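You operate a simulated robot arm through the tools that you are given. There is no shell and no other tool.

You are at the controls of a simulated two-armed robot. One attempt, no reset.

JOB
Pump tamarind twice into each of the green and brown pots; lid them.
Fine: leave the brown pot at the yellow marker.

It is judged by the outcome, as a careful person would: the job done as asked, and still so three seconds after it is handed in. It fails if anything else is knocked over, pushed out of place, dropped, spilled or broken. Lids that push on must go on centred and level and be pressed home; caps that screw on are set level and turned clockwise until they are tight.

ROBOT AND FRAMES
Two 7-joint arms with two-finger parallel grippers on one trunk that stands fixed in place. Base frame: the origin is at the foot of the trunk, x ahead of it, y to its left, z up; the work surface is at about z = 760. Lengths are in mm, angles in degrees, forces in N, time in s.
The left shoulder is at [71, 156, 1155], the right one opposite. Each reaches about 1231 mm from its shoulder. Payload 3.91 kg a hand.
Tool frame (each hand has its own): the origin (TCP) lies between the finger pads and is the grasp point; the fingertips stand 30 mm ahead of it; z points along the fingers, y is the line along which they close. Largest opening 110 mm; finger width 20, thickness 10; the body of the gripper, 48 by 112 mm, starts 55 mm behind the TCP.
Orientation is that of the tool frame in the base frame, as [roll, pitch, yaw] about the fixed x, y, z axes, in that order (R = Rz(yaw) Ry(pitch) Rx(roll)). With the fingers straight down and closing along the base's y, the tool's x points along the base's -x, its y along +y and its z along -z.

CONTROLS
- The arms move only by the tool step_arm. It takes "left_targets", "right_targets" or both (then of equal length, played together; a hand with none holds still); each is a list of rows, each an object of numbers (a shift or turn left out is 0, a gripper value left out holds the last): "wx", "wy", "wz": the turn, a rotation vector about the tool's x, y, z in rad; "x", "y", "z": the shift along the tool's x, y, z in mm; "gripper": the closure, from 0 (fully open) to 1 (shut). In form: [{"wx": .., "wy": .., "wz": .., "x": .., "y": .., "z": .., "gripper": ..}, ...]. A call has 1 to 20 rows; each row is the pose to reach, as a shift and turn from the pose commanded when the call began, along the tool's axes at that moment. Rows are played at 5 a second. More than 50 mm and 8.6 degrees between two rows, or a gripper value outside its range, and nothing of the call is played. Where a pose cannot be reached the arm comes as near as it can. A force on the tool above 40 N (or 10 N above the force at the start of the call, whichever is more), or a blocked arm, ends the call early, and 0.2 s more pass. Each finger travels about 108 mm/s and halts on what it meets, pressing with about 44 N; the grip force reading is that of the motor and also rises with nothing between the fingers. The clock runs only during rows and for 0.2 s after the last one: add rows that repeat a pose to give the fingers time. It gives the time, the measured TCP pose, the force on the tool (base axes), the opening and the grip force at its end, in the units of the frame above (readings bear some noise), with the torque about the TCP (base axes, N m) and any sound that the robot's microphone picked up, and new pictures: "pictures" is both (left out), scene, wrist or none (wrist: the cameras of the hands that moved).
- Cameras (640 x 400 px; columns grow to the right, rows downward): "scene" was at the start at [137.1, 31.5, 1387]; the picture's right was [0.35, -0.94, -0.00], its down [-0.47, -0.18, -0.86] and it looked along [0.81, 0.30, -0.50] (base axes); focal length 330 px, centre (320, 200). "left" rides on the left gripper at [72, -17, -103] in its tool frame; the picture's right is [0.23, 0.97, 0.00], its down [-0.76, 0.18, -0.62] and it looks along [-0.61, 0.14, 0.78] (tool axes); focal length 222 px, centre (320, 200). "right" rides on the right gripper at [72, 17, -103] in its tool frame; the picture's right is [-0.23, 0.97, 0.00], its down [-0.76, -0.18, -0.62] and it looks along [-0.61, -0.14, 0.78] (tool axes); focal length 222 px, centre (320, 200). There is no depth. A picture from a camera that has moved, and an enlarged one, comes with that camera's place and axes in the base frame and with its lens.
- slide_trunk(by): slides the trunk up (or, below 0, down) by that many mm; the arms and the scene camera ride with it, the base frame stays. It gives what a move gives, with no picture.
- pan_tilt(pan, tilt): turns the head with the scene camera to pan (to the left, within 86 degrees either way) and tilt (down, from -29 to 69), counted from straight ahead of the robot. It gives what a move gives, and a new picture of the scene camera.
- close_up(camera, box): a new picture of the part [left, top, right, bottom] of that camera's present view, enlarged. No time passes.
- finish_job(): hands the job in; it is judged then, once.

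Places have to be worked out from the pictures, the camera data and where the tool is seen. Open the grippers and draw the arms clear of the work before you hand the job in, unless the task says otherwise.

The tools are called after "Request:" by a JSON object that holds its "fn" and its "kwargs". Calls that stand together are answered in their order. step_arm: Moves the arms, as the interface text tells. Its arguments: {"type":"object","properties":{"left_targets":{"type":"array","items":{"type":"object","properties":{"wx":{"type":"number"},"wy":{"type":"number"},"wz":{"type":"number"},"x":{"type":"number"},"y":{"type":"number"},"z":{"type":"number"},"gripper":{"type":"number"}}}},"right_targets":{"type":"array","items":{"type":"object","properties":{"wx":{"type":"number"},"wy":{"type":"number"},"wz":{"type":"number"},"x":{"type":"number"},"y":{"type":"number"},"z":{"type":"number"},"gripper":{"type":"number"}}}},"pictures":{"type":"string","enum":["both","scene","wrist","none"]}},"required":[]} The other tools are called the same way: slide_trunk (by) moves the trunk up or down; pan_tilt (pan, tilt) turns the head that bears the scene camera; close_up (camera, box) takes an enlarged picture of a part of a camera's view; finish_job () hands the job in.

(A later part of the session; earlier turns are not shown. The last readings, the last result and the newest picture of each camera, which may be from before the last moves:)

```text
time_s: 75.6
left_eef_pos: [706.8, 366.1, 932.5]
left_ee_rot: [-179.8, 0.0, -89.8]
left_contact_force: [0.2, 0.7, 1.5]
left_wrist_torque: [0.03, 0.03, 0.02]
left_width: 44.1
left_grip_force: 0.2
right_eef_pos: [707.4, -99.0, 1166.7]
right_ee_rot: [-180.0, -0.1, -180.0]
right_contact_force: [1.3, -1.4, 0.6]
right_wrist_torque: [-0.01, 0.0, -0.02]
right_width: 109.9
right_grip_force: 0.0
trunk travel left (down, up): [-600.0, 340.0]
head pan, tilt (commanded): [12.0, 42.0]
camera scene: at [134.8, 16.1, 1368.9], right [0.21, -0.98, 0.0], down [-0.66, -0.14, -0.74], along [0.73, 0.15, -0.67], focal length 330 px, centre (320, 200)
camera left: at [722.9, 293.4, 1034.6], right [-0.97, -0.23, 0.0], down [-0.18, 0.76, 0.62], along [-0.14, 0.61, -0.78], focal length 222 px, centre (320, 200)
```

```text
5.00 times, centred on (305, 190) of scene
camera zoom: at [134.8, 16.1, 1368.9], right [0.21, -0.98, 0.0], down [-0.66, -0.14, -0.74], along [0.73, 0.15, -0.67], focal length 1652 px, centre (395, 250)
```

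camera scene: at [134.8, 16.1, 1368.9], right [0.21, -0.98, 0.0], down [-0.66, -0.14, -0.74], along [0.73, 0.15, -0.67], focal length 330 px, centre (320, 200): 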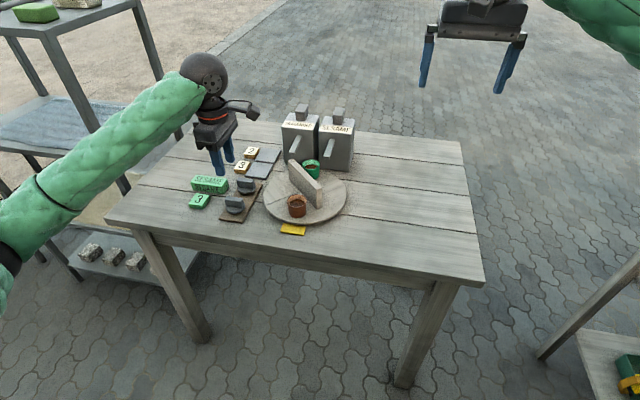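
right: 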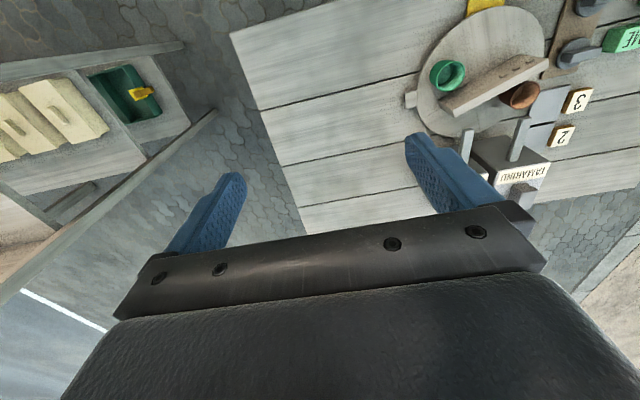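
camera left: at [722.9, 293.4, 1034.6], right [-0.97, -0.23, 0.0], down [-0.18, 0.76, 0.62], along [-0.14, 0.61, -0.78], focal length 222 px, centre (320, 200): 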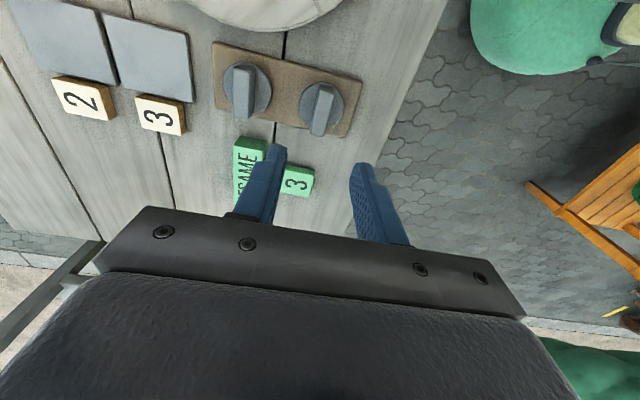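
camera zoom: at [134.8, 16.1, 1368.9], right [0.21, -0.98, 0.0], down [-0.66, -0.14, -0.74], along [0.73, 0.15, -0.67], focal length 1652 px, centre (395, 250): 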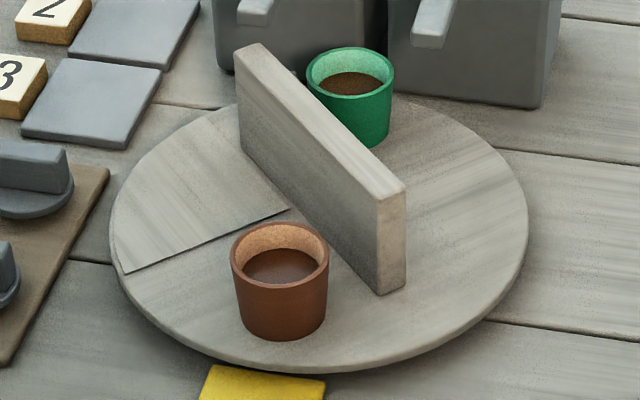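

The lid is a roughly 5 mm disc with a 25 mm bar. I lower the open fingers around the near lid's bar in stages, stopping with the tips about 9 mm above the disc to check.

Request:
{"fn": "step_arm", "kwargs": {"left_targets": [{"x": 1, "y": 2.5, "z": 30}, {"x": 1, "y": 2.5, "z": 60}, {"x": 1, "y": 2.5, "z": 90}, {"x": 1, "y": 2.5, "z": 110}, {"x": 1, "y": 2.5, "z": 120}, {"x": 1, "y": 2.5, "z": 120}], "pictures": "both"}}

Request:
{"fn": "close_up", "kwargs": {"camera": "left", "box": [200, 80, 440, 230]}}

Request:
{"fn": "close_up", "kwargs": {"camera": "scene", "box": [205, 160, 285, 210]}}

```text
time_s: 77.0
left_eef_pos: [702.4, 363.8, 813.7]
left_ee_rot: [-180.0, 0.0, -90.0]
left_contact_force: [-0.2, -0.4, 0.2]
left_wrist_torque: [0.01, -0.01, 0.03]
left_width: 43.9
left_grip_force: 0.0
right_eef_pos: [707.5, -99.7, 1166.5]
right_ee_rot: [180.0, 0.0, 180.0]
right_contact_force: [-0.7, -0.5, 0.4]
right_wrist_torque: [0.02, 0.03, -0.02]
right_width: 110.1
right_grip_force: 0.0
trunk travel left (down, up): [-600.0, 340.0]
head pan, tilt (commanded): [12.0, 42.0]
camera scene: at [134.3, 16.9, 1369.0], right [0.21, -0.98, 0.0], down [-0.66, -0.14, -0.74], along [0.73, 0.15, -0.67], focal length 330 px, centre (320, 200)
camera left: at [718.4, 290.9, 916.4], right [-0.97, -0.23, 0.0], down [-0.18, 0.76, 0.62], along [-0.14, 0.61, -0.78], focal length 222 px, centre (320, 200)
```

scene: 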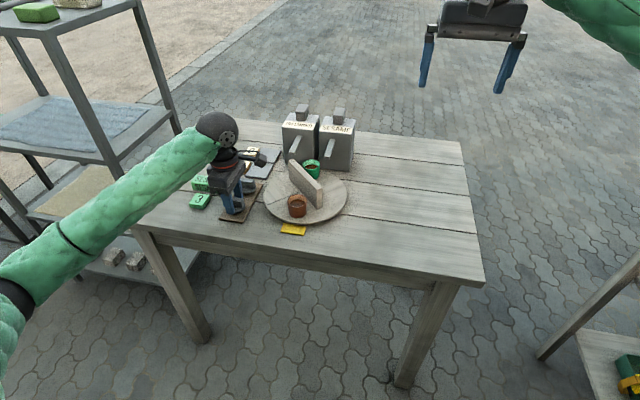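
left: 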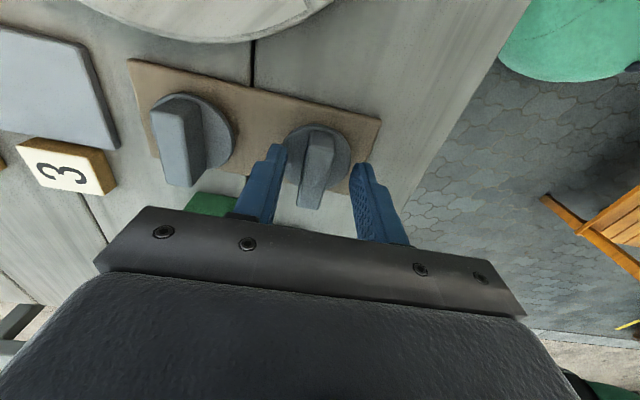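

```text
2.67 times, centred on (320, 155) of left
camera zoom: at [718.4, 290.9, 916.4], right [-0.97, -0.23, 0.0], down [-0.18, 0.76, 0.62], along [-0.14, 0.61, -0.78], focal length 592 px, centre (320, 320)
```

zoom: 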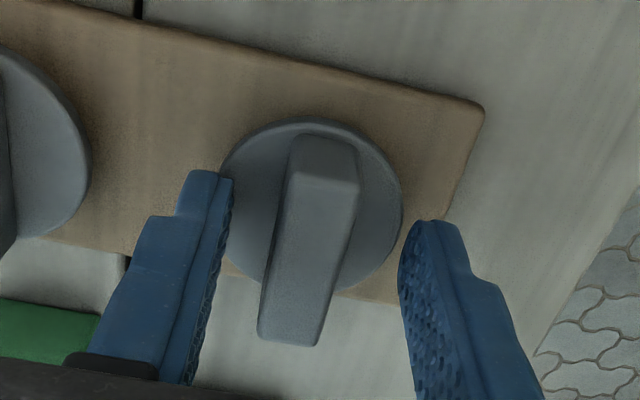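

```text
8.00 times, centred on (245, 185) of scene
camera zoom: at [134.3, 16.9, 1369.0], right [0.21, -0.98, 0.0], down [-0.66, -0.14, -0.74], along [0.73, 0.15, -0.67], focal length 2642 px, centre (920, 320)
```

zoom: 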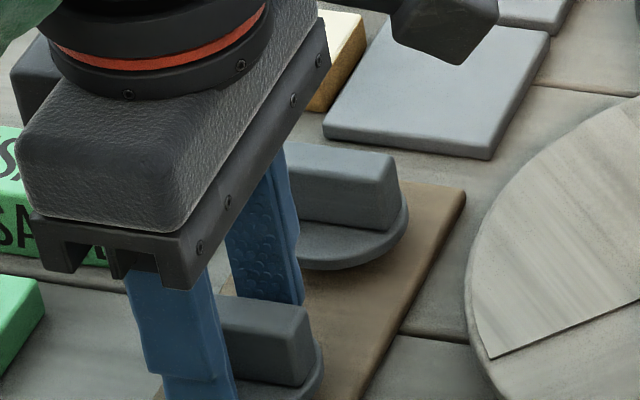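

The fingers straddle the bar with the lid centre about 2 mm off TCP (lid at (704,365.5)). I correct, lower 5.5 mm more, and close on the bar.

Request:
{"fn": "step_arm", "kwargs": {"left_targets": [{"x": -2, "y": -1.8, "z": 0}, {"x": -2, "y": -1.8, "z": 3}, {"x": -2, "y": -1.8, "z": 5.5}, {"x": -2, "y": -1.8, "z": 5.5, "gripper": 0.75}, {"x": -2, "y": -1.8, "z": 5.5, "gripper": 0.82}, {"x": -2, "y": -1.8, "z": 5.5, "gripper": 0.86}, {"x": -2, "y": -1.8, "z": 5.5, "gripper": 0.9}, {"x": -2, "y": -1.8, "z": 5.5, "gripper": 0.95}, {"x": -2, "y": -1.8, "z": 5.5, "gripper": 0.95}], "pictures": "wrist"}}

Request:
{"fn": "close_up", "kwargs": {"camera": "left", "box": [200, 80, 440, 230]}}

Request:
{"fn": "close_up", "kwargs": {"camera": "scene", "box": [205, 170, 285, 220]}}

```text
time_s: 79.0
left_eef_pos: [703.4, 365.8, 807.8]
left_ee_rot: [-179.9, 0.0, -90.1]
left_contact_force: [-0.3, 0.6, 4.8]
left_wrist_torque: [0.01, -0.02, -0.01]
left_width: 36.7
left_grip_force: 43.9
right_eef_pos: [707.8, -97.9, 1167.4]
right_ee_rot: [-180.0, 0.0, 180.0]
right_contact_force: [-0.8, 0.0, 0.2]
right_wrist_torque: [-0.01, 0.04, 0.04]
right_width: 110.1
right_grip_force: 0.1
trunk travel left (down, up): [-600.0, 340.0]
head pan, tilt (commanded): [12.0, 42.0]
camera left: at [719.1, 292.9, 910.7], right [-0.97, -0.23, 0.0], down [-0.18, 0.76, 0.62], along [-0.14, 0.61, -0.78], focal length 222 px, centre (320, 200)
```

left: 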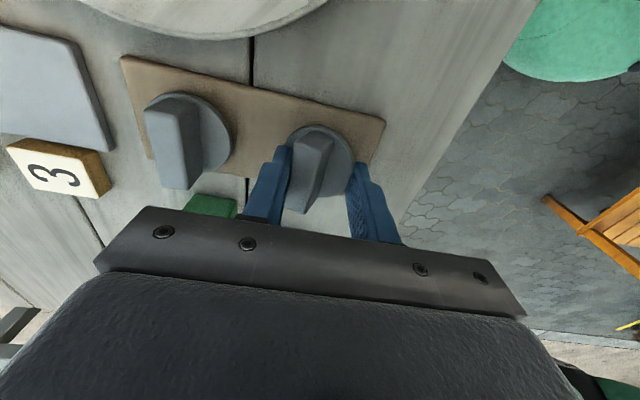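

```text
2.67 times, centred on (320, 155) of left
camera zoom: at [719.1, 292.9, 910.7], right [-0.97, -0.23, 0.0], down [-0.18, 0.76, 0.62], along [-0.14, 0.61, -0.78], focal length 592 px, centre (320, 320)
```

zoom: 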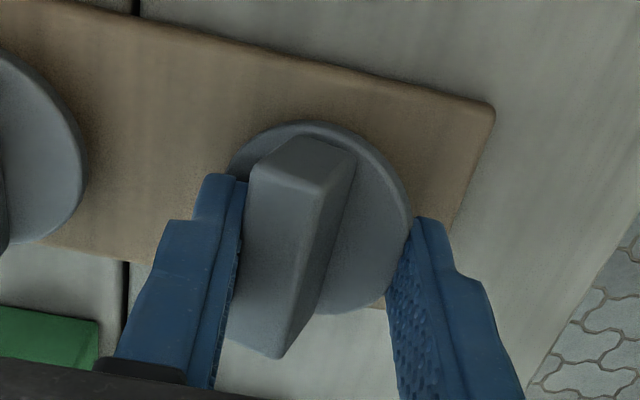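

```text
8.00 times, centred on (245, 195) of scene
camera zoom: at [133.9, 16.8, 1369.0], right [0.21, -0.98, 0.0], down [-0.65, -0.14, -0.74], along [0.73, 0.15, -0.67], focal length 2642 px, centre (920, 240)
```

zoom: 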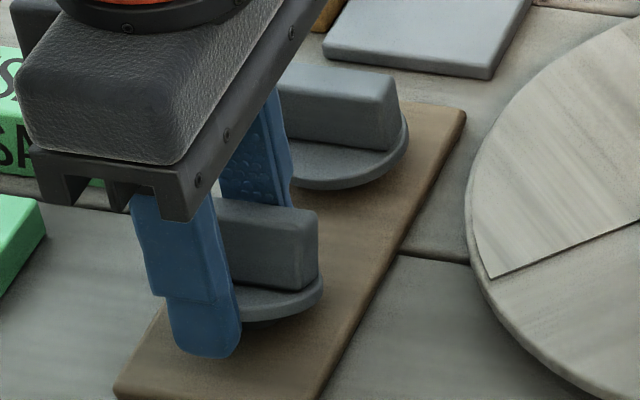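

The grip jammed at 36.7 mm: the right fingertip caught the disc's edge while the left met the bar, tilting the lid slightly. I open slowly so it settles back, then look before retrying higher and wider.

Request:
{"fn": "step_arm", "kwargs": {"left_targets": [{"gripper": 0.66}, {"gripper": 0.64}, {"gripper": 0.62}, {"gripper": 0.6}, {"gripper": 0.58}, {"gripper": 0.56}, {"gripper": 0.56}], "pictures": "wrist"}}

Request:
{"fn": "close_up", "kwargs": {"camera": "left", "box": [200, 80, 440, 230]}}

Request:
{"fn": "close_up", "kwargs": {"camera": "scene", "box": [205, 170, 285, 220]}}

```text
time_s: 80.6
left_eef_pos: [703.1, 366.5, 807.9]
left_ee_rot: [-179.9, 0.0, -90.1]
left_contact_force: [-0.6, 0.2, 0.3]
left_wrist_torque: [-0.02, -0.01, -0.01]
left_width: 48.4
left_grip_force: 0.1
right_eef_pos: [706.9, -99.5, 1166.6]
right_ee_rot: [-180.0, 0.0, 180.0]
right_contact_force: [0.2, 0.6, -0.2]
right_wrist_torque: [-0.03, 0.0, -0.02]
right_width: 109.7
right_grip_force: 0.0
trunk travel left (down, up): [-600.0, 340.0]
head pan, tilt (commanded): [12.0, 42.0]
camera left: at [719.4, 293.0, 910.4], right [-0.97, -0.23, 0.0], down [-0.18, 0.76, 0.62], along [-0.14, 0.61, -0.78], focal length 222 px, centre (320, 200)
```

left: 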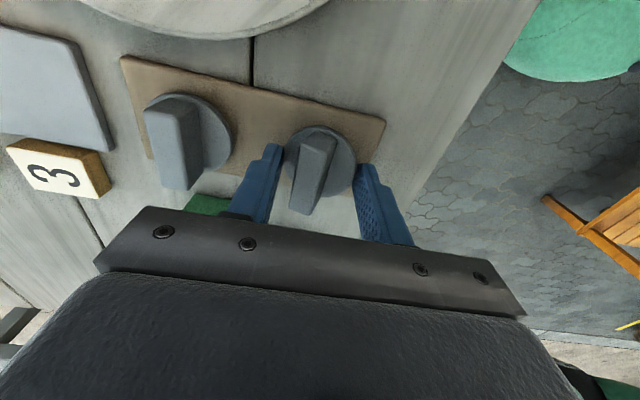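

```text
2.67 times, centred on (320, 155) of left
camera zoom: at [719.4, 293.0, 910.4], right [-0.97, -0.23, 0.0], down [-0.18, 0.76, 0.62], along [-0.14, 0.61, -0.78], focal length 592 px, centre (320, 320)
```

zoom: 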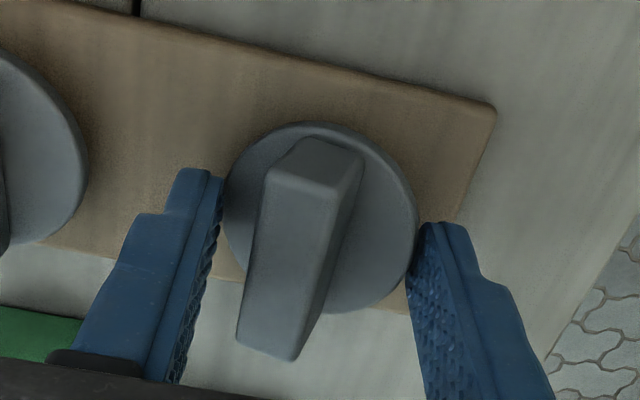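

```text
8.00 times, centred on (245, 195) of scene
camera zoom: at [134.3, 16.9, 1369.0], right [0.21, -0.98, 0.0], down [-0.66, -0.14, -0.74], along [0.73, 0.15, -0.67], focal length 2642 px, centre (920, 240)
```

zoom: 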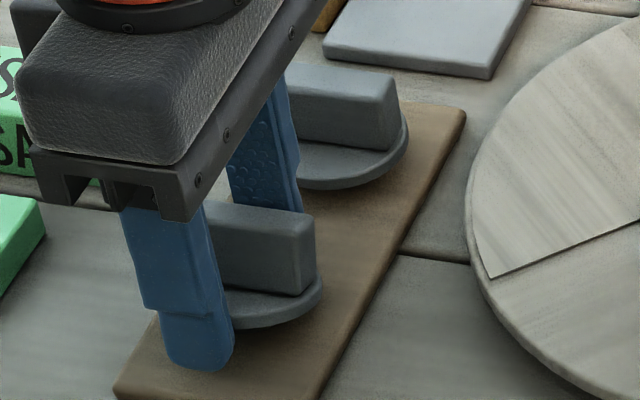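

The lid still leans a little, perhaps resting against the right finger. I open further so it can settle flat.

Request:
{"fn": "step_arm", "kwargs": {"left_targets": [{"gripper": 0.53}, {"gripper": 0.5}, {"gripper": 0.47}, {"gripper": 0.45}, {"gripper": 0.45}], "pictures": "wrist"}}

Request:
{"fn": "close_up", "kwargs": {"camera": "left", "box": [200, 80, 440, 230]}}

Request:
{"fn": "close_up", "kwargs": {"camera": "scene", "box": [205, 170, 285, 220]}}

```text
time_s: 81.8
left_eef_pos: [703.8, 367.2, 807.5]
left_ee_rot: [-179.9, 0.0, -89.9]
left_contact_force: [-0.8, 0.5, 0.5]
left_wrist_torque: [0.02, 0.03, 0.02]
left_width: 60.4
left_grip_force: 0.0
right_eef_pos: [708.3, -99.0, 1165.3]
right_ee_rot: [-180.0, 0.0, 179.9]
right_contact_force: [-0.9, -0.2, -0.1]
right_wrist_torque: [-0.02, 0.01, -0.03]
right_width: 109.6
right_grip_force: 0.1
trunk travel left (down, up): [-600.0, 340.0]
head pan, tilt (commanded): [12.0, 42.0]
camera left: at [719.4, 293.0, 910.4], right [-0.97, -0.23, 0.0], down [-0.18, 0.76, 0.62], along [-0.14, 0.61, -0.78], focal length 222 px, centre (320, 200)
```

left: 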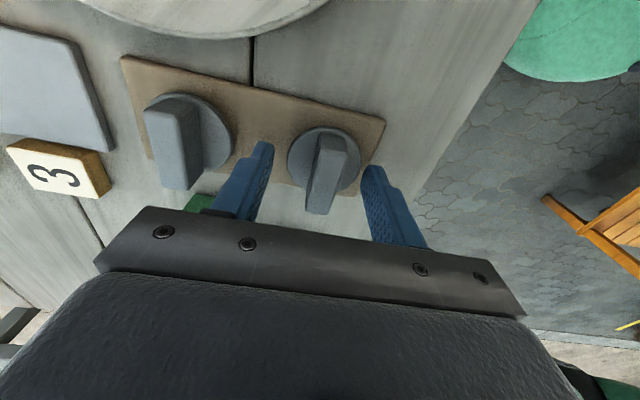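

```text
2.67 times, centred on (320, 155) of left
camera zoom: at [719.4, 293.0, 910.4], right [-0.97, -0.23, 0.0], down [-0.18, 0.76, 0.62], along [-0.14, 0.61, -0.78], focal length 592 px, centre (320, 320)
```

zoom: 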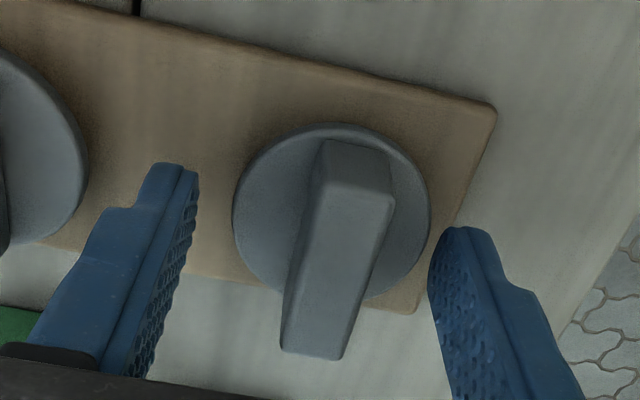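

```text
8.00 times, centred on (245, 195) of scene
camera zoom: at [134.3, 16.9, 1369.0], right [0.21, -0.98, 0.0], down [-0.66, -0.14, -0.74], along [0.73, 0.15, -0.67], focal length 2642 px, centre (920, 240)
```

zoom: 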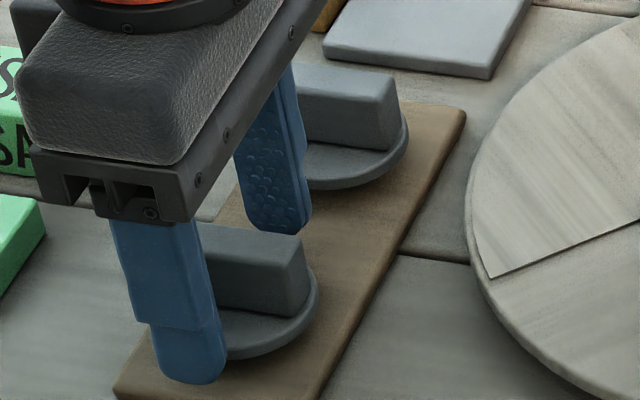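

The lid is flat again, shifted only ~3 mm on the tray. The profile shows that its disc top is at z≈783, with a plug below it, so my tips were too low. I rise so the tips are at z≈786, re-centre on the bar, and check.

Request:
{"fn": "step_arm", "kwargs": {"left_targets": [{"z": -4}, {"z": -9}, {"x": 1.7, "y": 2.1, "z": -9}, {"x": 1.7, "y": 2.1, "z": -9, "gripper": 0.55}, {"x": 1.7, "y": 2.1, "z": -9, "gripper": 0.65}, {"x": 1.7, "y": 2.1, "z": -9, "gripper": 0.75}, {"x": 1.7, "y": 2.1, "z": -9, "gripper": 0.75}], "pictures": "wrist"}}

Request:
{"fn": "close_up", "kwargs": {"camera": "left", "box": [200, 80, 440, 230]}}

Request:
{"fn": "close_up", "kwargs": {"camera": "scene", "box": [205, 170, 285, 220]}}

```text
time_s: 83.4
left_eef_pos: [700.8, 364.5, 816.9]
left_ee_rot: [-179.9, 0.0, -89.9]
left_contact_force: [-0.9, 0.7, -0.5]
left_wrist_torque: [0.01, 0.0, 0.02]
left_width: 27.6
left_grip_force: 0.1
right_eef_pos: [707.4, -99.5, 1165.9]
right_ee_rot: [-179.9, 0.0, 179.9]
right_contact_force: [-0.9, 0.4, 0.3]
right_wrist_torque: [-0.01, -0.04, 0.0]
right_width: 109.9
right_grip_force: 0.1
trunk travel left (down, up): [-600.0, 340.0]
head pan, tilt (commanded): [12.0, 42.0]
camera left: at [717.7, 291.4, 919.9], right [-0.97, -0.23, 0.0], down [-0.18, 0.76, 0.62], along [-0.14, 0.61, -0.78], focal length 222 px, centre (320, 200)
```

left: 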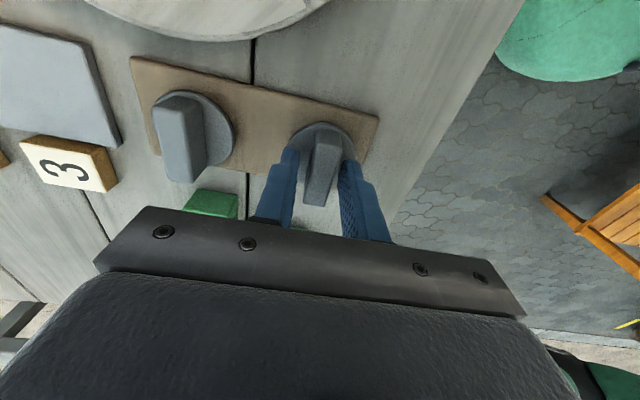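

```text
2.67 times, centred on (320, 155) of left
camera zoom: at [717.7, 291.4, 919.9], right [-0.97, -0.23, 0.0], down [-0.18, 0.76, 0.62], along [-0.14, 0.61, -0.78], focal length 592 px, centre (320, 320)
```

zoom: 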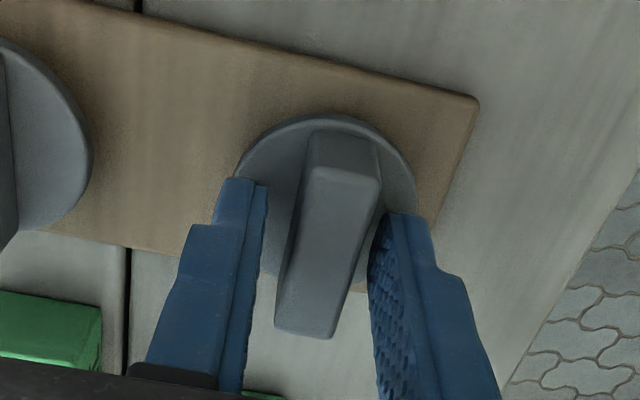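

```text
8.00 times, centred on (245, 195) of scene
camera zoom: at [134.3, 16.9, 1369.0], right [0.21, -0.98, 0.0], down [-0.66, -0.14, -0.74], along [0.73, 0.15, -0.67], focal length 2642 px, centre (920, 240)
```

zoom: 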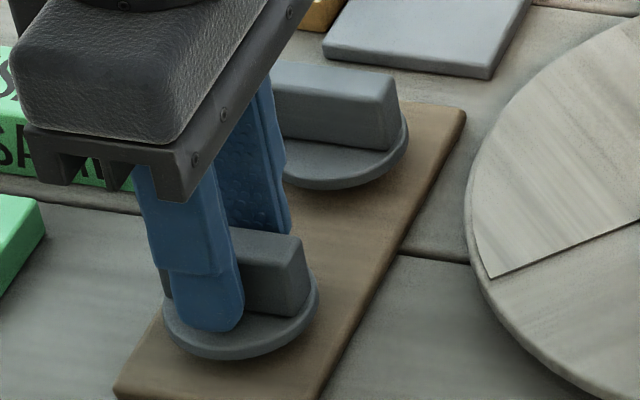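

The fingers now sit just above the disc and flank the bar, which lies about 2 mm toward -y of TCP. I shift that and close on the bar.

Request:
{"fn": "step_arm", "kwargs": {"left_targets": [{"x": 1.5, "y": 0.4}, {"x": 2, "y": 0.5, "gripper": 0.8}, {"x": 2, "y": 0.5, "gripper": 0.84}, {"x": 2, "y": 0.5, "gripper": 0.87}, {"x": 2, "y": 0.5, "gripper": 0.9}, {"x": 2, "y": 0.5, "gripper": 0.95}, {"x": 2, "y": 0.5, "gripper": 0.95}], "pictures": "wrist"}}

Request:
{"fn": "close_up", "kwargs": {"camera": "left", "box": [200, 80, 440, 230]}}

Request:
{"fn": "close_up", "kwargs": {"camera": "scene", "box": [205, 170, 285, 220]}}

```text
time_s: 85.0
left_eef_pos: [700.9, 361.7, 815.8]
left_ee_rot: [-179.9, 0.0, -90.0]
left_contact_force: [0.0, 0.5, 0.4]
left_wrist_torque: [-0.03, -0.01, 0.02]
left_width: 14.1
left_grip_force: 43.6
right_eef_pos: [706.9, -98.4, 1166.0]
right_ee_rot: [-180.0, 0.1, -179.9]
right_contact_force: [-0.1, 0.0, -0.3]
right_wrist_torque: [0.0, -0.03, 0.0]
right_width: 109.8
right_grip_force: 0.0
trunk travel left (down, up): [-600.0, 340.0]
head pan, tilt (commanded): [12.0, 42.0]
camera left: at [717.4, 289.2, 919.1], right [-0.97, -0.23, 0.0], down [-0.18, 0.76, 0.62], along [-0.14, 0.61, -0.78], focal length 222 px, centre (320, 200)
```

left: 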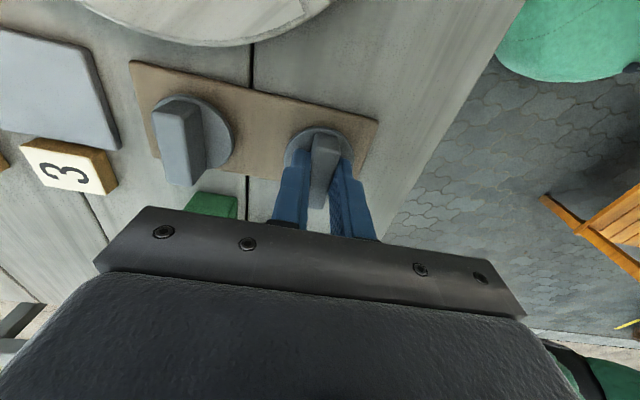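

```text
2.67 times, centred on (320, 155) of left
camera zoom: at [717.4, 289.2, 919.1], right [-0.97, -0.23, 0.0], down [-0.18, 0.76, 0.62], along [-0.14, 0.61, -0.78], focal length 592 px, centre (320, 320)
```

zoom: 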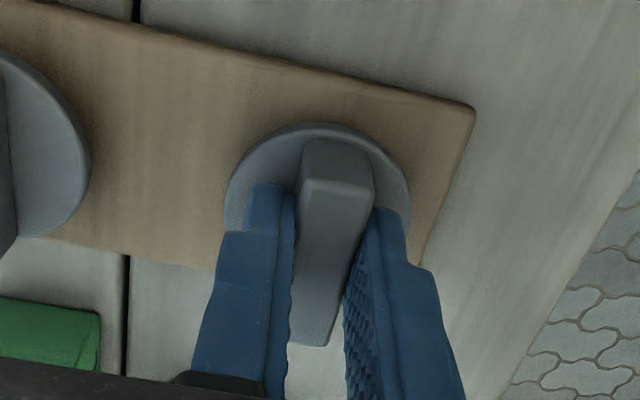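

```text
8.00 times, centred on (245, 195) of scene
camera zoom: at [134.3, 16.9, 1369.0], right [0.21, -0.98, 0.0], down [-0.66, -0.14, -0.74], along [0.73, 0.15, -0.67], focal length 2642 px, centre (920, 240)
```

zoom: 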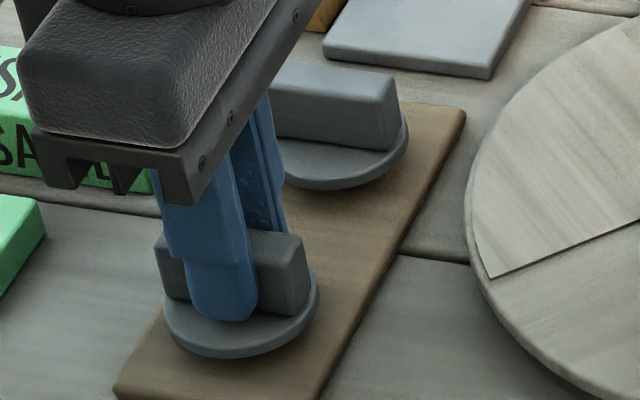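

Solid grip on the bar at 14 mm and the lid is centred on TCP within about 1 mm. I lift it straight up and check it.

Request:
{"fn": "step_arm", "kwargs": {"left_targets": [{"z": -10}, {"z": -30}, {"z": -55}, {"z": -85}, {"z": -115}, {"z": -130}, {"z": -130}], "pictures": "both"}}

Request:
{"fn": "close_up", "kwargs": {"camera": "scene", "box": [185, 120, 265, 170]}}

Request:
{"fn": "close_up", "kwargs": {"camera": "left", "box": [200, 80, 440, 230]}}

```text
time_s: 86.6
left_eef_pos: [702.1, 362.0, 946.4]
left_ee_rot: [-180.0, 0.0, -90.1]
left_contact_force: [0.0, 0.6, -1.2]
left_wrist_torque: [-0.02, -0.01, 0.0]
left_width: 14.2
left_grip_force: 43.8
right_eef_pos: [708.3, -98.9, 1167.2]
right_ee_rot: [179.9, 0.0, -180.0]
right_contact_force: [0.1, 0.3, 0.2]
right_wrist_torque: [-0.04, 0.01, -0.01]
right_width: 109.7
right_grip_force: 0.1
trunk travel left (down, up): [-600.0, 340.0]
head pan, tilt (commanded): [12.0, 42.0]
camera scene: at [134.4, 17.0, 1369.0], right [0.21, -0.98, 0.0], down [-0.66, -0.14, -0.74], along [0.73, 0.15, -0.67], focal length 330 px, centre (320, 200)
camera left: at [718.1, 289.7, 1049.5], right [-0.97, -0.23, 0.0], down [-0.18, 0.76, 0.62], along [-0.14, 0.61, -0.78], focal length 222 px, centre (320, 200)
```

scene: 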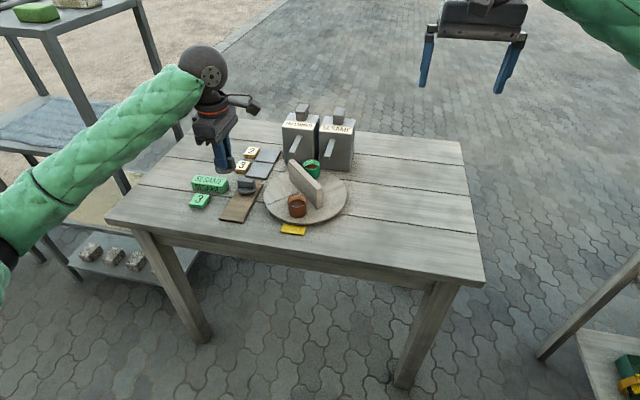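
left: 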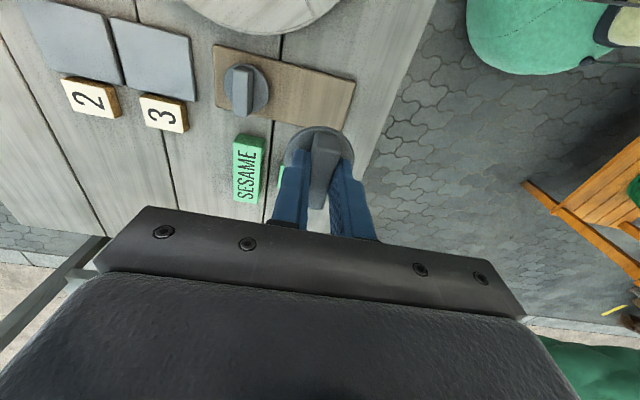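

```text
8.00 times, centred on (225, 145) of scene
camera zoom: at [134.4, 17.0, 1369.0], right [0.21, -0.98, 0.0], down [-0.66, -0.14, -0.74], along [0.73, 0.15, -0.67], focal length 2642 px, centre (1080, 640)
```

zoom: 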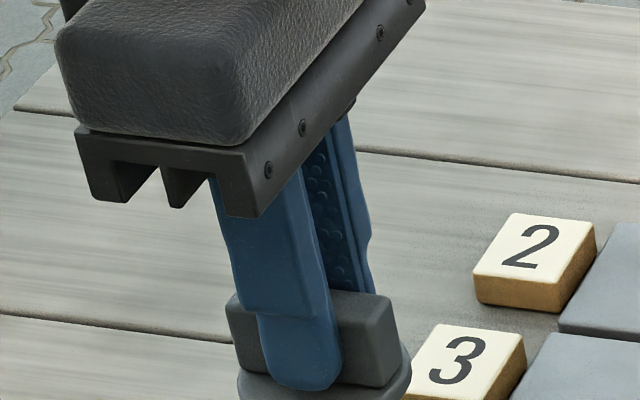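

```text
2.67 times, centred on (320, 155) of left
camera zoom: at [718.1, 289.7, 1049.5], right [-0.97, -0.23, 0.0], down [-0.18, 0.76, 0.62], along [-0.14, 0.61, -0.78], focal length 592 px, centre (320, 320)
```

zoom: 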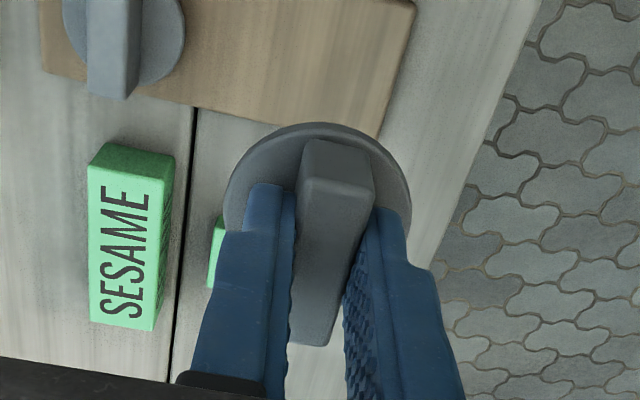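

The lid is held level. I'll look at the lid's side and underside from the scene camera to see the plug.

Request:
{"fn": "close_up", "kwargs": {"camera": "scene", "box": [195, 145, 259, 185]}}

Request:
{"fn": "close_up", "kwargs": {"camera": "right", "box": [400, 0, 640, 150]}}

```text
10.00 times, centred on (227, 165) of scene
camera zoom: at [134.4, 17.0, 1369.0], right [0.21, -0.98, 0.0], down [-0.66, -0.14, -0.74], along [0.73, 0.15, -0.67], focal length 3303 px, centre (1250, 550)
```

zoom: 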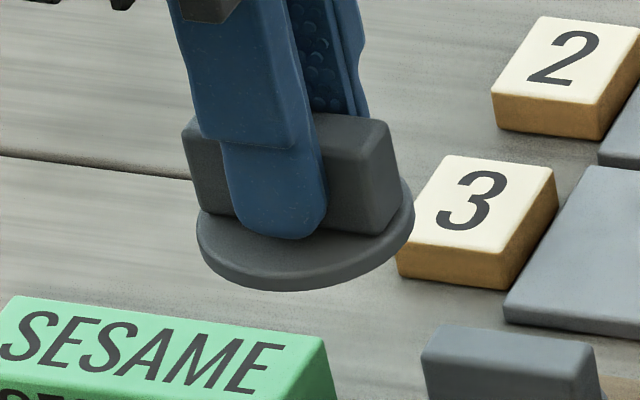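

```text
2.67 times, centred on (520, 75) of right
camera zoom: at [635.2, -81.2, 1269.4], right [0.23, 0.97, 0.0], down [0.76, -0.18, 0.62], along [0.61, -0.14, -0.78], focal length 592 px, centre (-213, 533)
```

zoom: 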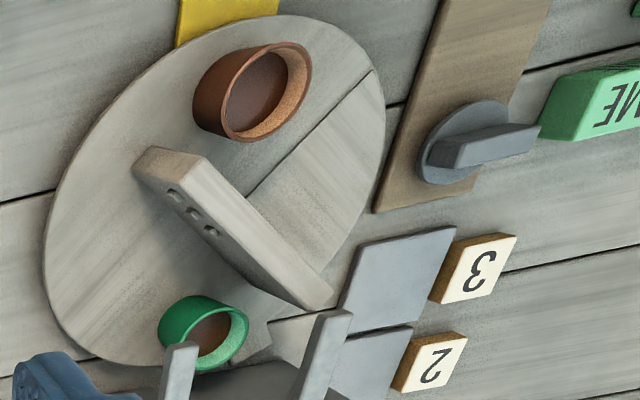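

Disc top sits about 35 mm below TCP and the lid is centred. The brown pot is confirmed at (718,199) from the scene camera. I carry the lid over it at safe height.

Request:
{"fn": "step_arm", "kwargs": {"left_targets": [{"x": 27, "y": -3}, {"x": 54, "y": -5}, {"x": 81, "y": -8}, {"x": 109, "y": -11}, {"x": 136, "y": -13}, {"x": 163, "y": -16}, {"x": 163, "y": -16}, {"x": 163, "y": -16, "z": 30}, {"x": 163, "y": -16, "z": 50}, {"x": 163, "y": -16, "z": 50}], "pictures": "both"}}

Request:
{"fn": "close_up", "kwargs": {"camera": "scene", "box": [256, 160, 352, 220]}}

Request:
{"fn": "close_up", "kwargs": {"camera": "left", "box": [200, 80, 440, 230]}}

Request:
{"fn": "close_up", "kwargs": {"camera": "right", "box": [400, 0, 560, 100]}}

```text
time_s: 88.8
left_eef_pos: [716.9, 201.5, 895.3]
left_ee_rot: [180.0, 0.0, -90.1]
left_contact_force: [-0.1, 0.0, 0.3]
left_wrist_torque: [0.0, 0.01, 0.02]
left_width: 14.1
left_grip_force: 44.2
right_eef_pos: [708.5, -99.6, 1166.8]
right_ee_rot: [-179.9, -0.1, 179.9]
right_contact_force: [-0.3, -0.4, -0.8]
right_wrist_torque: [0.03, 0.02, 0.0]
right_width: 110.0
right_grip_force: 0.1
trunk travel left (down, up): [-600.0, 340.0]
head pan, tilt (commanded): [12.0, 42.0]
camera scene: at [134.4, 16.8, 1369.0], right [0.21, -0.98, 0.0], down [-0.66, -0.14, -0.74], along [0.73, 0.15, -0.67], focal length 330 px, centre (320, 200)
camera left: at [733.7, 128.2, 998.2], right [-0.97, -0.23, 0.0], down [-0.18, 0.76, 0.62], along [-0.14, 0.61, -0.78], focal length 222 px, centre (320, 200)
```

scene: 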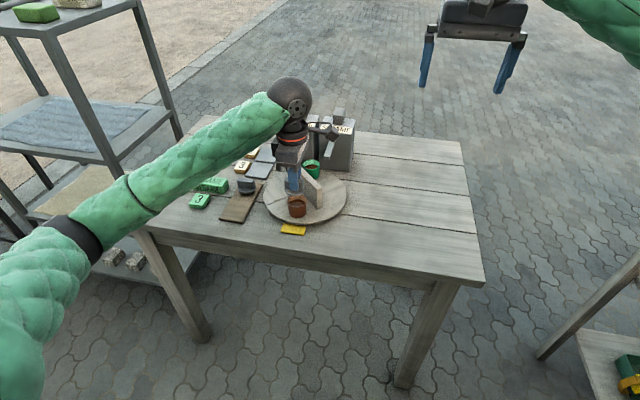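
left: 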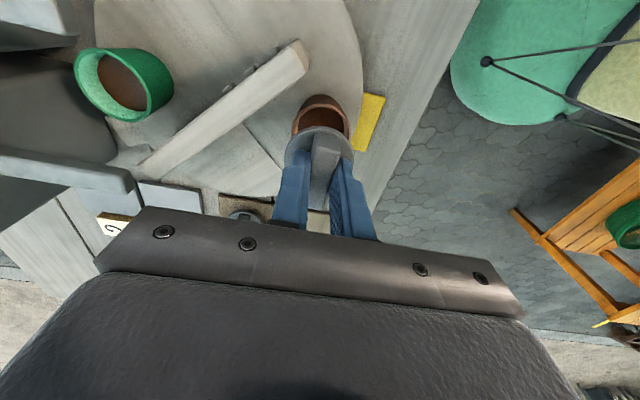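

```text
6.67 times, centred on (304, 190) of scene
camera zoom: at [134.4, 16.8, 1369.0], right [0.21, -0.98, 0.0], down [-0.66, -0.14, -0.74], along [0.73, 0.15, -0.67], focal length 2202 px, centre (427, 267)
```

zoom: 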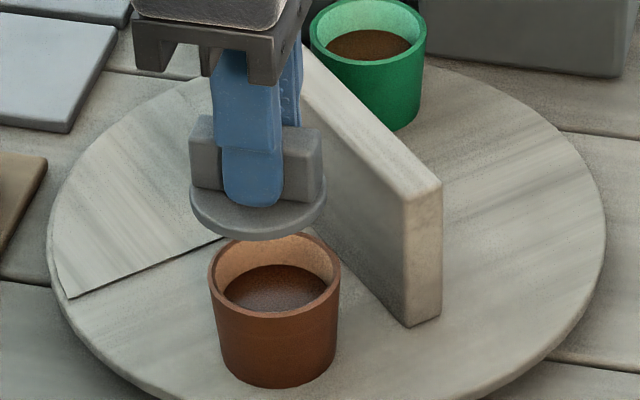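

```text
2.67 times, centred on (320, 155) of left
camera zoom: at [733.7, 128.2, 998.2], right [-0.97, -0.23, 0.0], down [-0.18, 0.76, 0.62], along [-0.14, 0.61, -0.78], focal length 592 px, centre (320, 320)
```

zoom: 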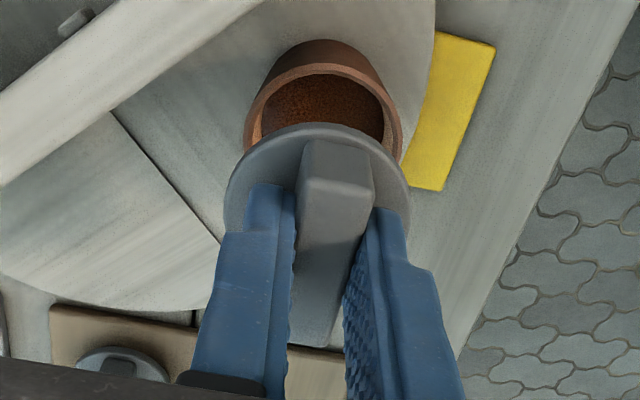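

```text
4.00 times, centred on (480, 50) of right
camera zoom: at [635.2, -81.5, 1269.5], right [0.23, 0.97, 0.0], down [0.76, -0.18, 0.62], along [0.61, -0.14, -0.78], focal length 888 px, centre (-320, 800)
```

zoom: 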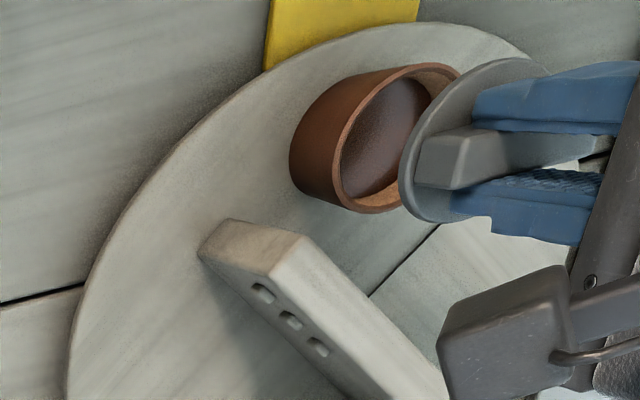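

I compare lid and pot alignment more precisely in higher zoom from both cameras before descending.

Request:
{"fn": "close_up", "kwargs": {"camera": "left", "box": [272, 85, 368, 145]}}

Request:
{"fn": "close_up", "kwargs": {"camera": "scene", "box": [272, 175, 328, 210]}}

```text
6.67 times, centred on (320, 115) of left
camera zoom: at [733.7, 128.2, 998.2], right [-0.97, -0.23, 0.0], down [-0.18, 0.76, 0.62], along [-0.14, 0.61, -0.78], focal length 1481 px, centre (320, 767)
```

zoom: 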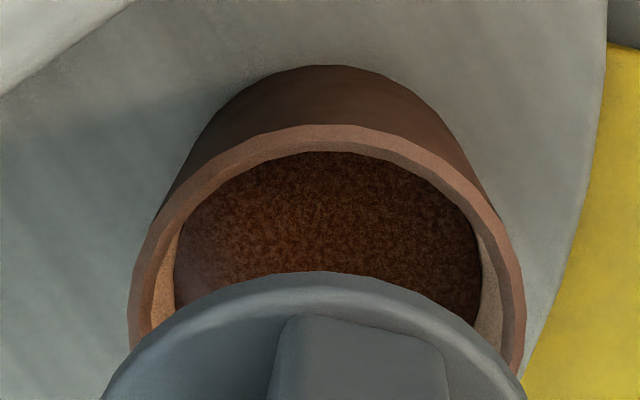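

```text
11.43 times, centred on (300, 192) of scene
camera zoom: at [134.4, 16.8, 1369.0], right [0.21, -0.98, 0.0], down [-0.66, -0.14, -0.74], along [0.73, 0.15, -0.67], focal length 3775 px, centre (549, 286)
```

zoom: 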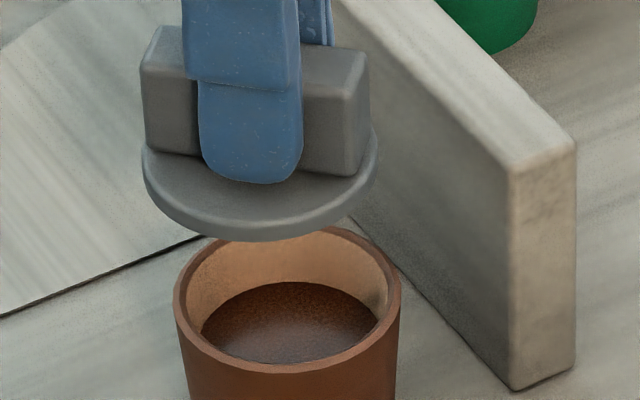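

Scene and wrist views together put the lid about 3 mm too far in +y and about 0.7 mm in +x relative to the pot. I correct this and descend 22 mm to just above the rim for a closer check.

Request:
{"fn": "step_arm", "kwargs": {"left_targets": [{"x": 3.2, "y": 0.7}, {"x": 3.2, "y": 0.7, "z": 8}, {"x": 3.2, "y": 0.7, "z": 16}, {"x": 3.2, "y": 0.7, "z": 22}, {"x": 3.2, "y": 0.7, "z": 22}], "pictures": "wrist"}}

Request:
{"fn": "close_up", "kwargs": {"camera": "left", "box": [272, 85, 368, 145]}}

Request:
{"fn": "close_up", "kwargs": {"camera": "scene", "box": [272, 175, 328, 210]}}

Request:
{"fn": "close_up", "kwargs": {"camera": "right", "box": [460, 0, 556, 60]}}

```text
time_s: 90.0
left_eef_pos: [717.0, 197.3, 874.9]
left_ee_rot: [-179.9, 0.0, -90.0]
left_contact_force: [0.7, -0.3, -0.1]
left_wrist_torque: [-0.02, 0.01, -0.01]
left_width: 13.9
left_grip_force: 43.8
right_eef_pos: [706.8, -99.0, 1166.3]
right_ee_rot: [179.9, 0.0, 180.0]
right_contact_force: [-0.1, -0.5, 0.9]
right_wrist_torque: [0.0, 0.0, -0.01]
right_width: 110.1
right_grip_force: 0.1
trunk travel left (down, up): [-600.0, 340.0]
head pan, tilt (commanded): [12.0, 42.0]
camera left: at [733.5, 123.9, 978.1], right [-0.97, -0.23, 0.0], down [-0.18, 0.76, 0.62], along [-0.14, 0.61, -0.78], focal length 222 px, centre (320, 200)
```

left: 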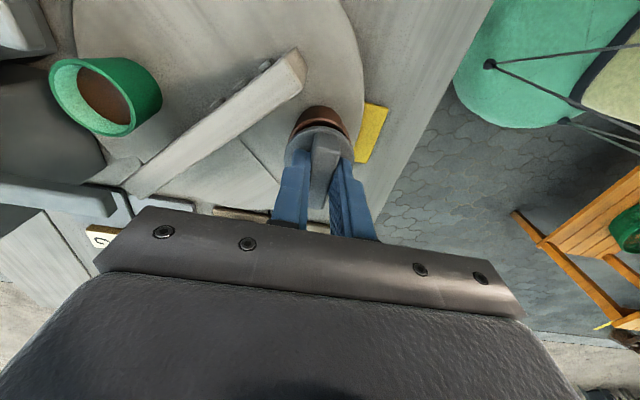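

```text
6.67 times, centred on (320, 115) of left
camera zoom: at [733.5, 123.9, 978.1], right [-0.97, -0.23, 0.0], down [-0.18, 0.76, 0.62], along [-0.14, 0.61, -0.78], focal length 1481 px, centre (320, 767)
```

zoom: 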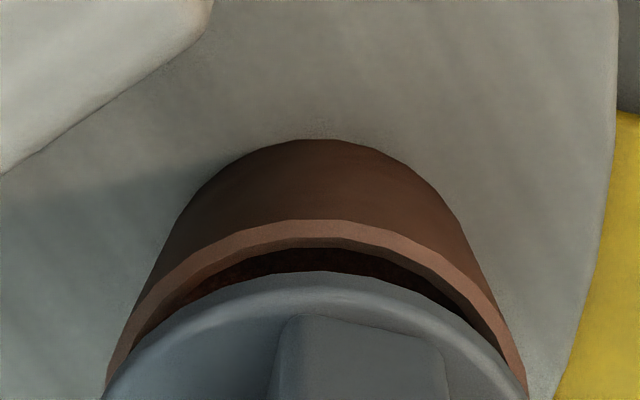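

```text
11.43 times, centred on (300, 192) of scene
camera zoom: at [134.3, 16.8, 1369.0], right [0.21, -0.98, 0.0], down [-0.66, -0.14, -0.74], along [0.73, 0.15, -0.67], focal length 3775 px, centre (549, 286)
```

zoom: 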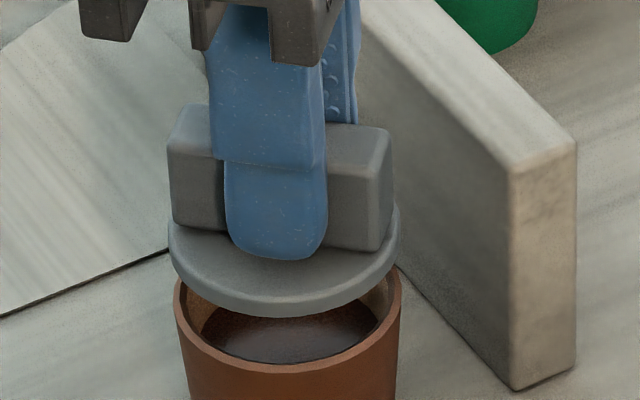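

```text
6.67 times, centred on (508, 30) of right
camera zoom: at [635.1, -81.4, 1269.5], right [0.23, 0.97, 0.0], down [0.76, -0.18, 0.62], along [0.61, -0.14, -0.78], focal length 1481 px, centre (-933, 1333)
```

zoom: 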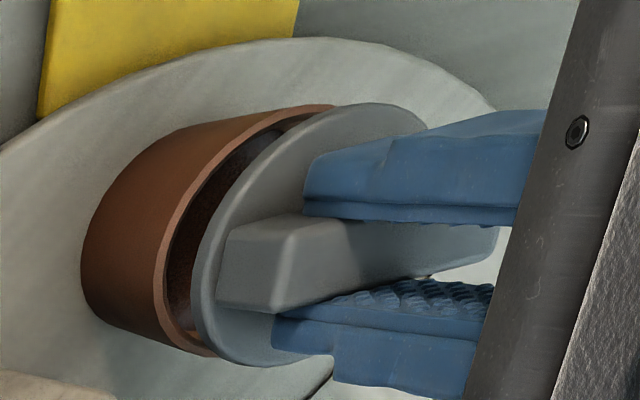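

The lid is now within about 1 mm laterally by the scene view and 2–3 mm by the wrist view. I zoom in under the disc to see whether a plug protrudes beneath.

Request:
{"fn": "close_up", "kwargs": {"camera": "scene", "box": [282, 190, 314, 210]}}

Request:
{"fn": "close_up", "kwargs": {"camera": "scene", "box": [230, 172, 262, 192]}}

```text
16.00 times, centred on (298, 200) of scene
camera zoom: at [134.3, 16.8, 1369.0], right [0.21, -0.98, 0.0], down [-0.66, -0.14, -0.74], along [0.73, 0.15, -0.67], focal length 5285 px, centre (672, 200)
```

zoom: 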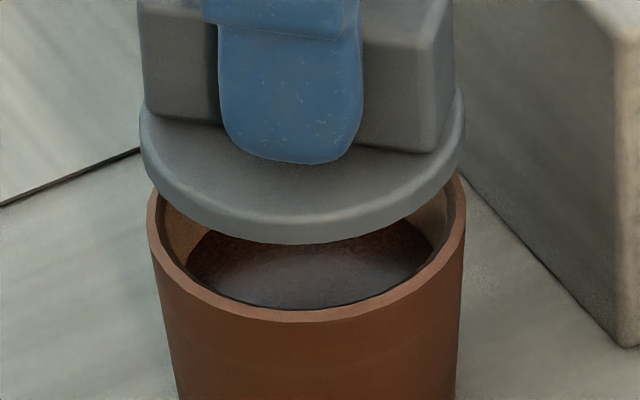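

```text
16.00 times, centred on (246, 182) of scene
camera zoom: at [134.3, 16.8, 1369.0], right [0.21, -0.98, 0.0], down [-0.66, -0.14, -0.74], along [0.73, 0.15, -0.67], focal length 5285 px, centre (1504, 488)
```

zoom: 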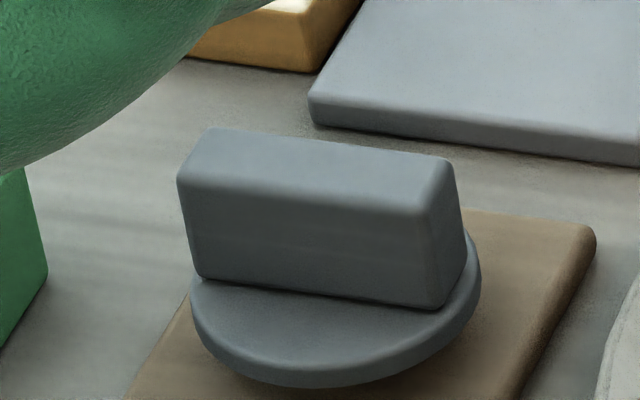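

No plug shows beneath the disc, so it is a shallow push-on lid. I check lateral centring with tighter wrist close-ups of both sides.

Request:
{"fn": "close_up", "kwargs": {"camera": "left", "box": [280, 110, 328, 140]}}

Request:
{"fn": "close_up", "kwargs": {"camera": "left", "box": [312, 110, 360, 140]}}

```text
13.33 times, centred on (304, 125) of left
camera zoom: at [733.5, 123.9, 978.1], right [-0.97, -0.23, 0.0], down [-0.18, 0.76, 0.62], along [-0.14, 0.61, -0.78], focal length 2962 px, centre (533, 1200)
```

zoom: 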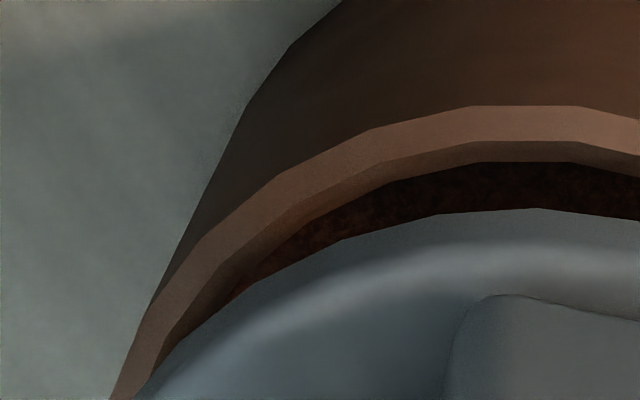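

```text
13.33 times, centred on (336, 125) of left
camera zoom: at [733.5, 123.9, 978.1], right [-0.97, -0.23, 0.0], down [-0.18, 0.76, 0.62], along [-0.14, 0.61, -0.78], focal length 2962 px, centre (107, 1200)
```

zoom: 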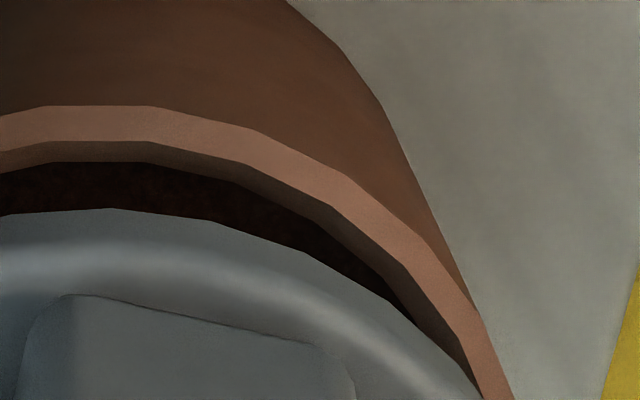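

Both cameras' lateral measures now agree the lid is centred on the pot within about 0.5 mm. I descend 13 mm to hover a few mm above the rim and re-verify.

Request:
{"fn": "step_arm", "kwargs": {"left_targets": [{"z": 4}, {"z": 8}, {"z": 11}, {"z": 13}, {"z": 13}], "pictures": "none"}}

Request:
{"fn": "close_up", "kwargs": {"camera": "scene", "box": [282, 190, 314, 210]}}

Request:
{"fn": "close_up", "kwargs": {"camera": "left", "box": [280, 115, 328, 145]}}

Request:
{"fn": "close_up", "kwargs": {"camera": "left", "box": [312, 115, 360, 145]}}

```text
time_s: 91.2
left_eef_pos: [716.4, 196.5, 862.1]
left_ee_rot: [-179.9, 0.1, -90.0]
left_contact_force: [-1.0, 0.0, 0.4]
left_wrist_torque: [0.02, -0.02, -0.02]
left_width: 14.1
left_grip_force: 43.7
right_eef_pos: [707.5, -97.4, 1166.7]
right_ee_rot: [180.0, 0.0, -180.0]
right_contact_force: [-0.8, 0.0, 0.1]
right_wrist_torque: [0.02, 0.01, -0.01]
right_width: 109.9
right_grip_force: 0.2
trunk travel left (down, up): [-600.0, 340.0]
head pan, tilt (commanded): [12.0, 42.0]
```

```text
16.00 times, centred on (298, 200) of scene
camera zoom: at [134.4, 16.8, 1369.0], right [0.21, -0.98, 0.0], down [-0.66, -0.14, -0.74], along [0.73, 0.15, -0.67], focal length 5285 px, centre (672, 200)
```

zoom: 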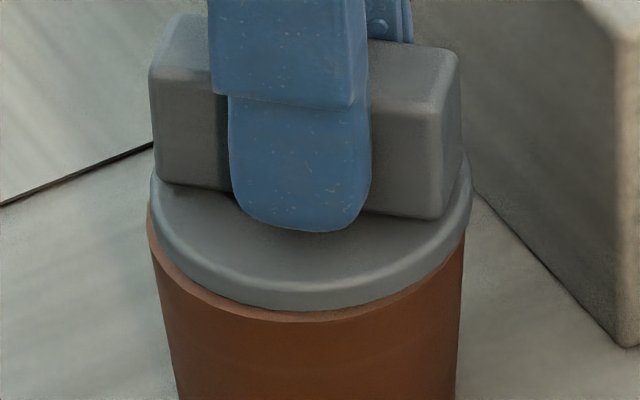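

```text
13.33 times, centred on (304, 130) of left
camera zoom: at [733.4, 123.1, 964.6], right [-0.97, -0.23, 0.0], down [-0.18, 0.76, 0.62], along [-0.14, 0.61, -0.78], focal length 2962 px, centre (533, 1133)
```

zoom: 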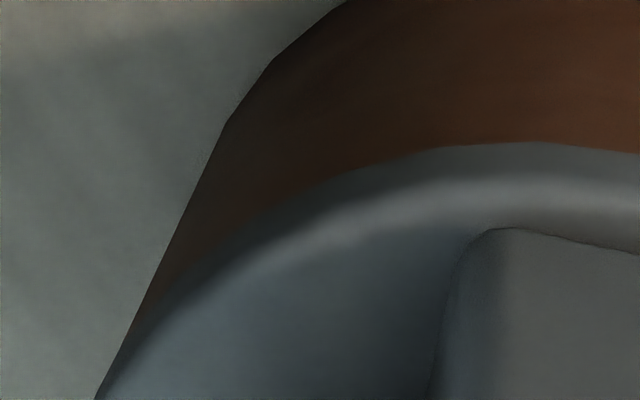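

```text
13.33 times, centred on (336, 130) of left
camera zoom: at [733.4, 123.1, 964.6], right [-0.97, -0.23, 0.0], down [-0.18, 0.76, 0.62], along [-0.14, 0.61, -0.78], focal length 2962 px, centre (107, 1133)
```

zoom: 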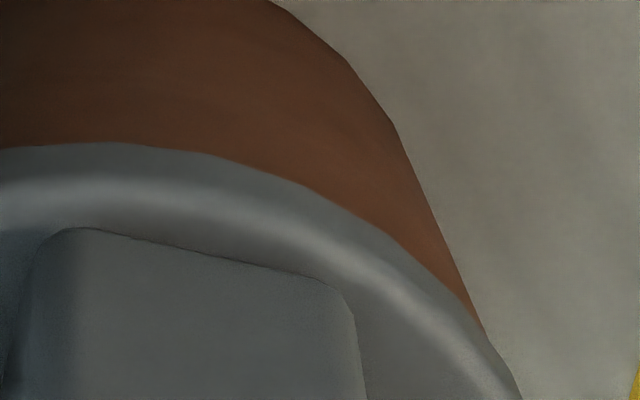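

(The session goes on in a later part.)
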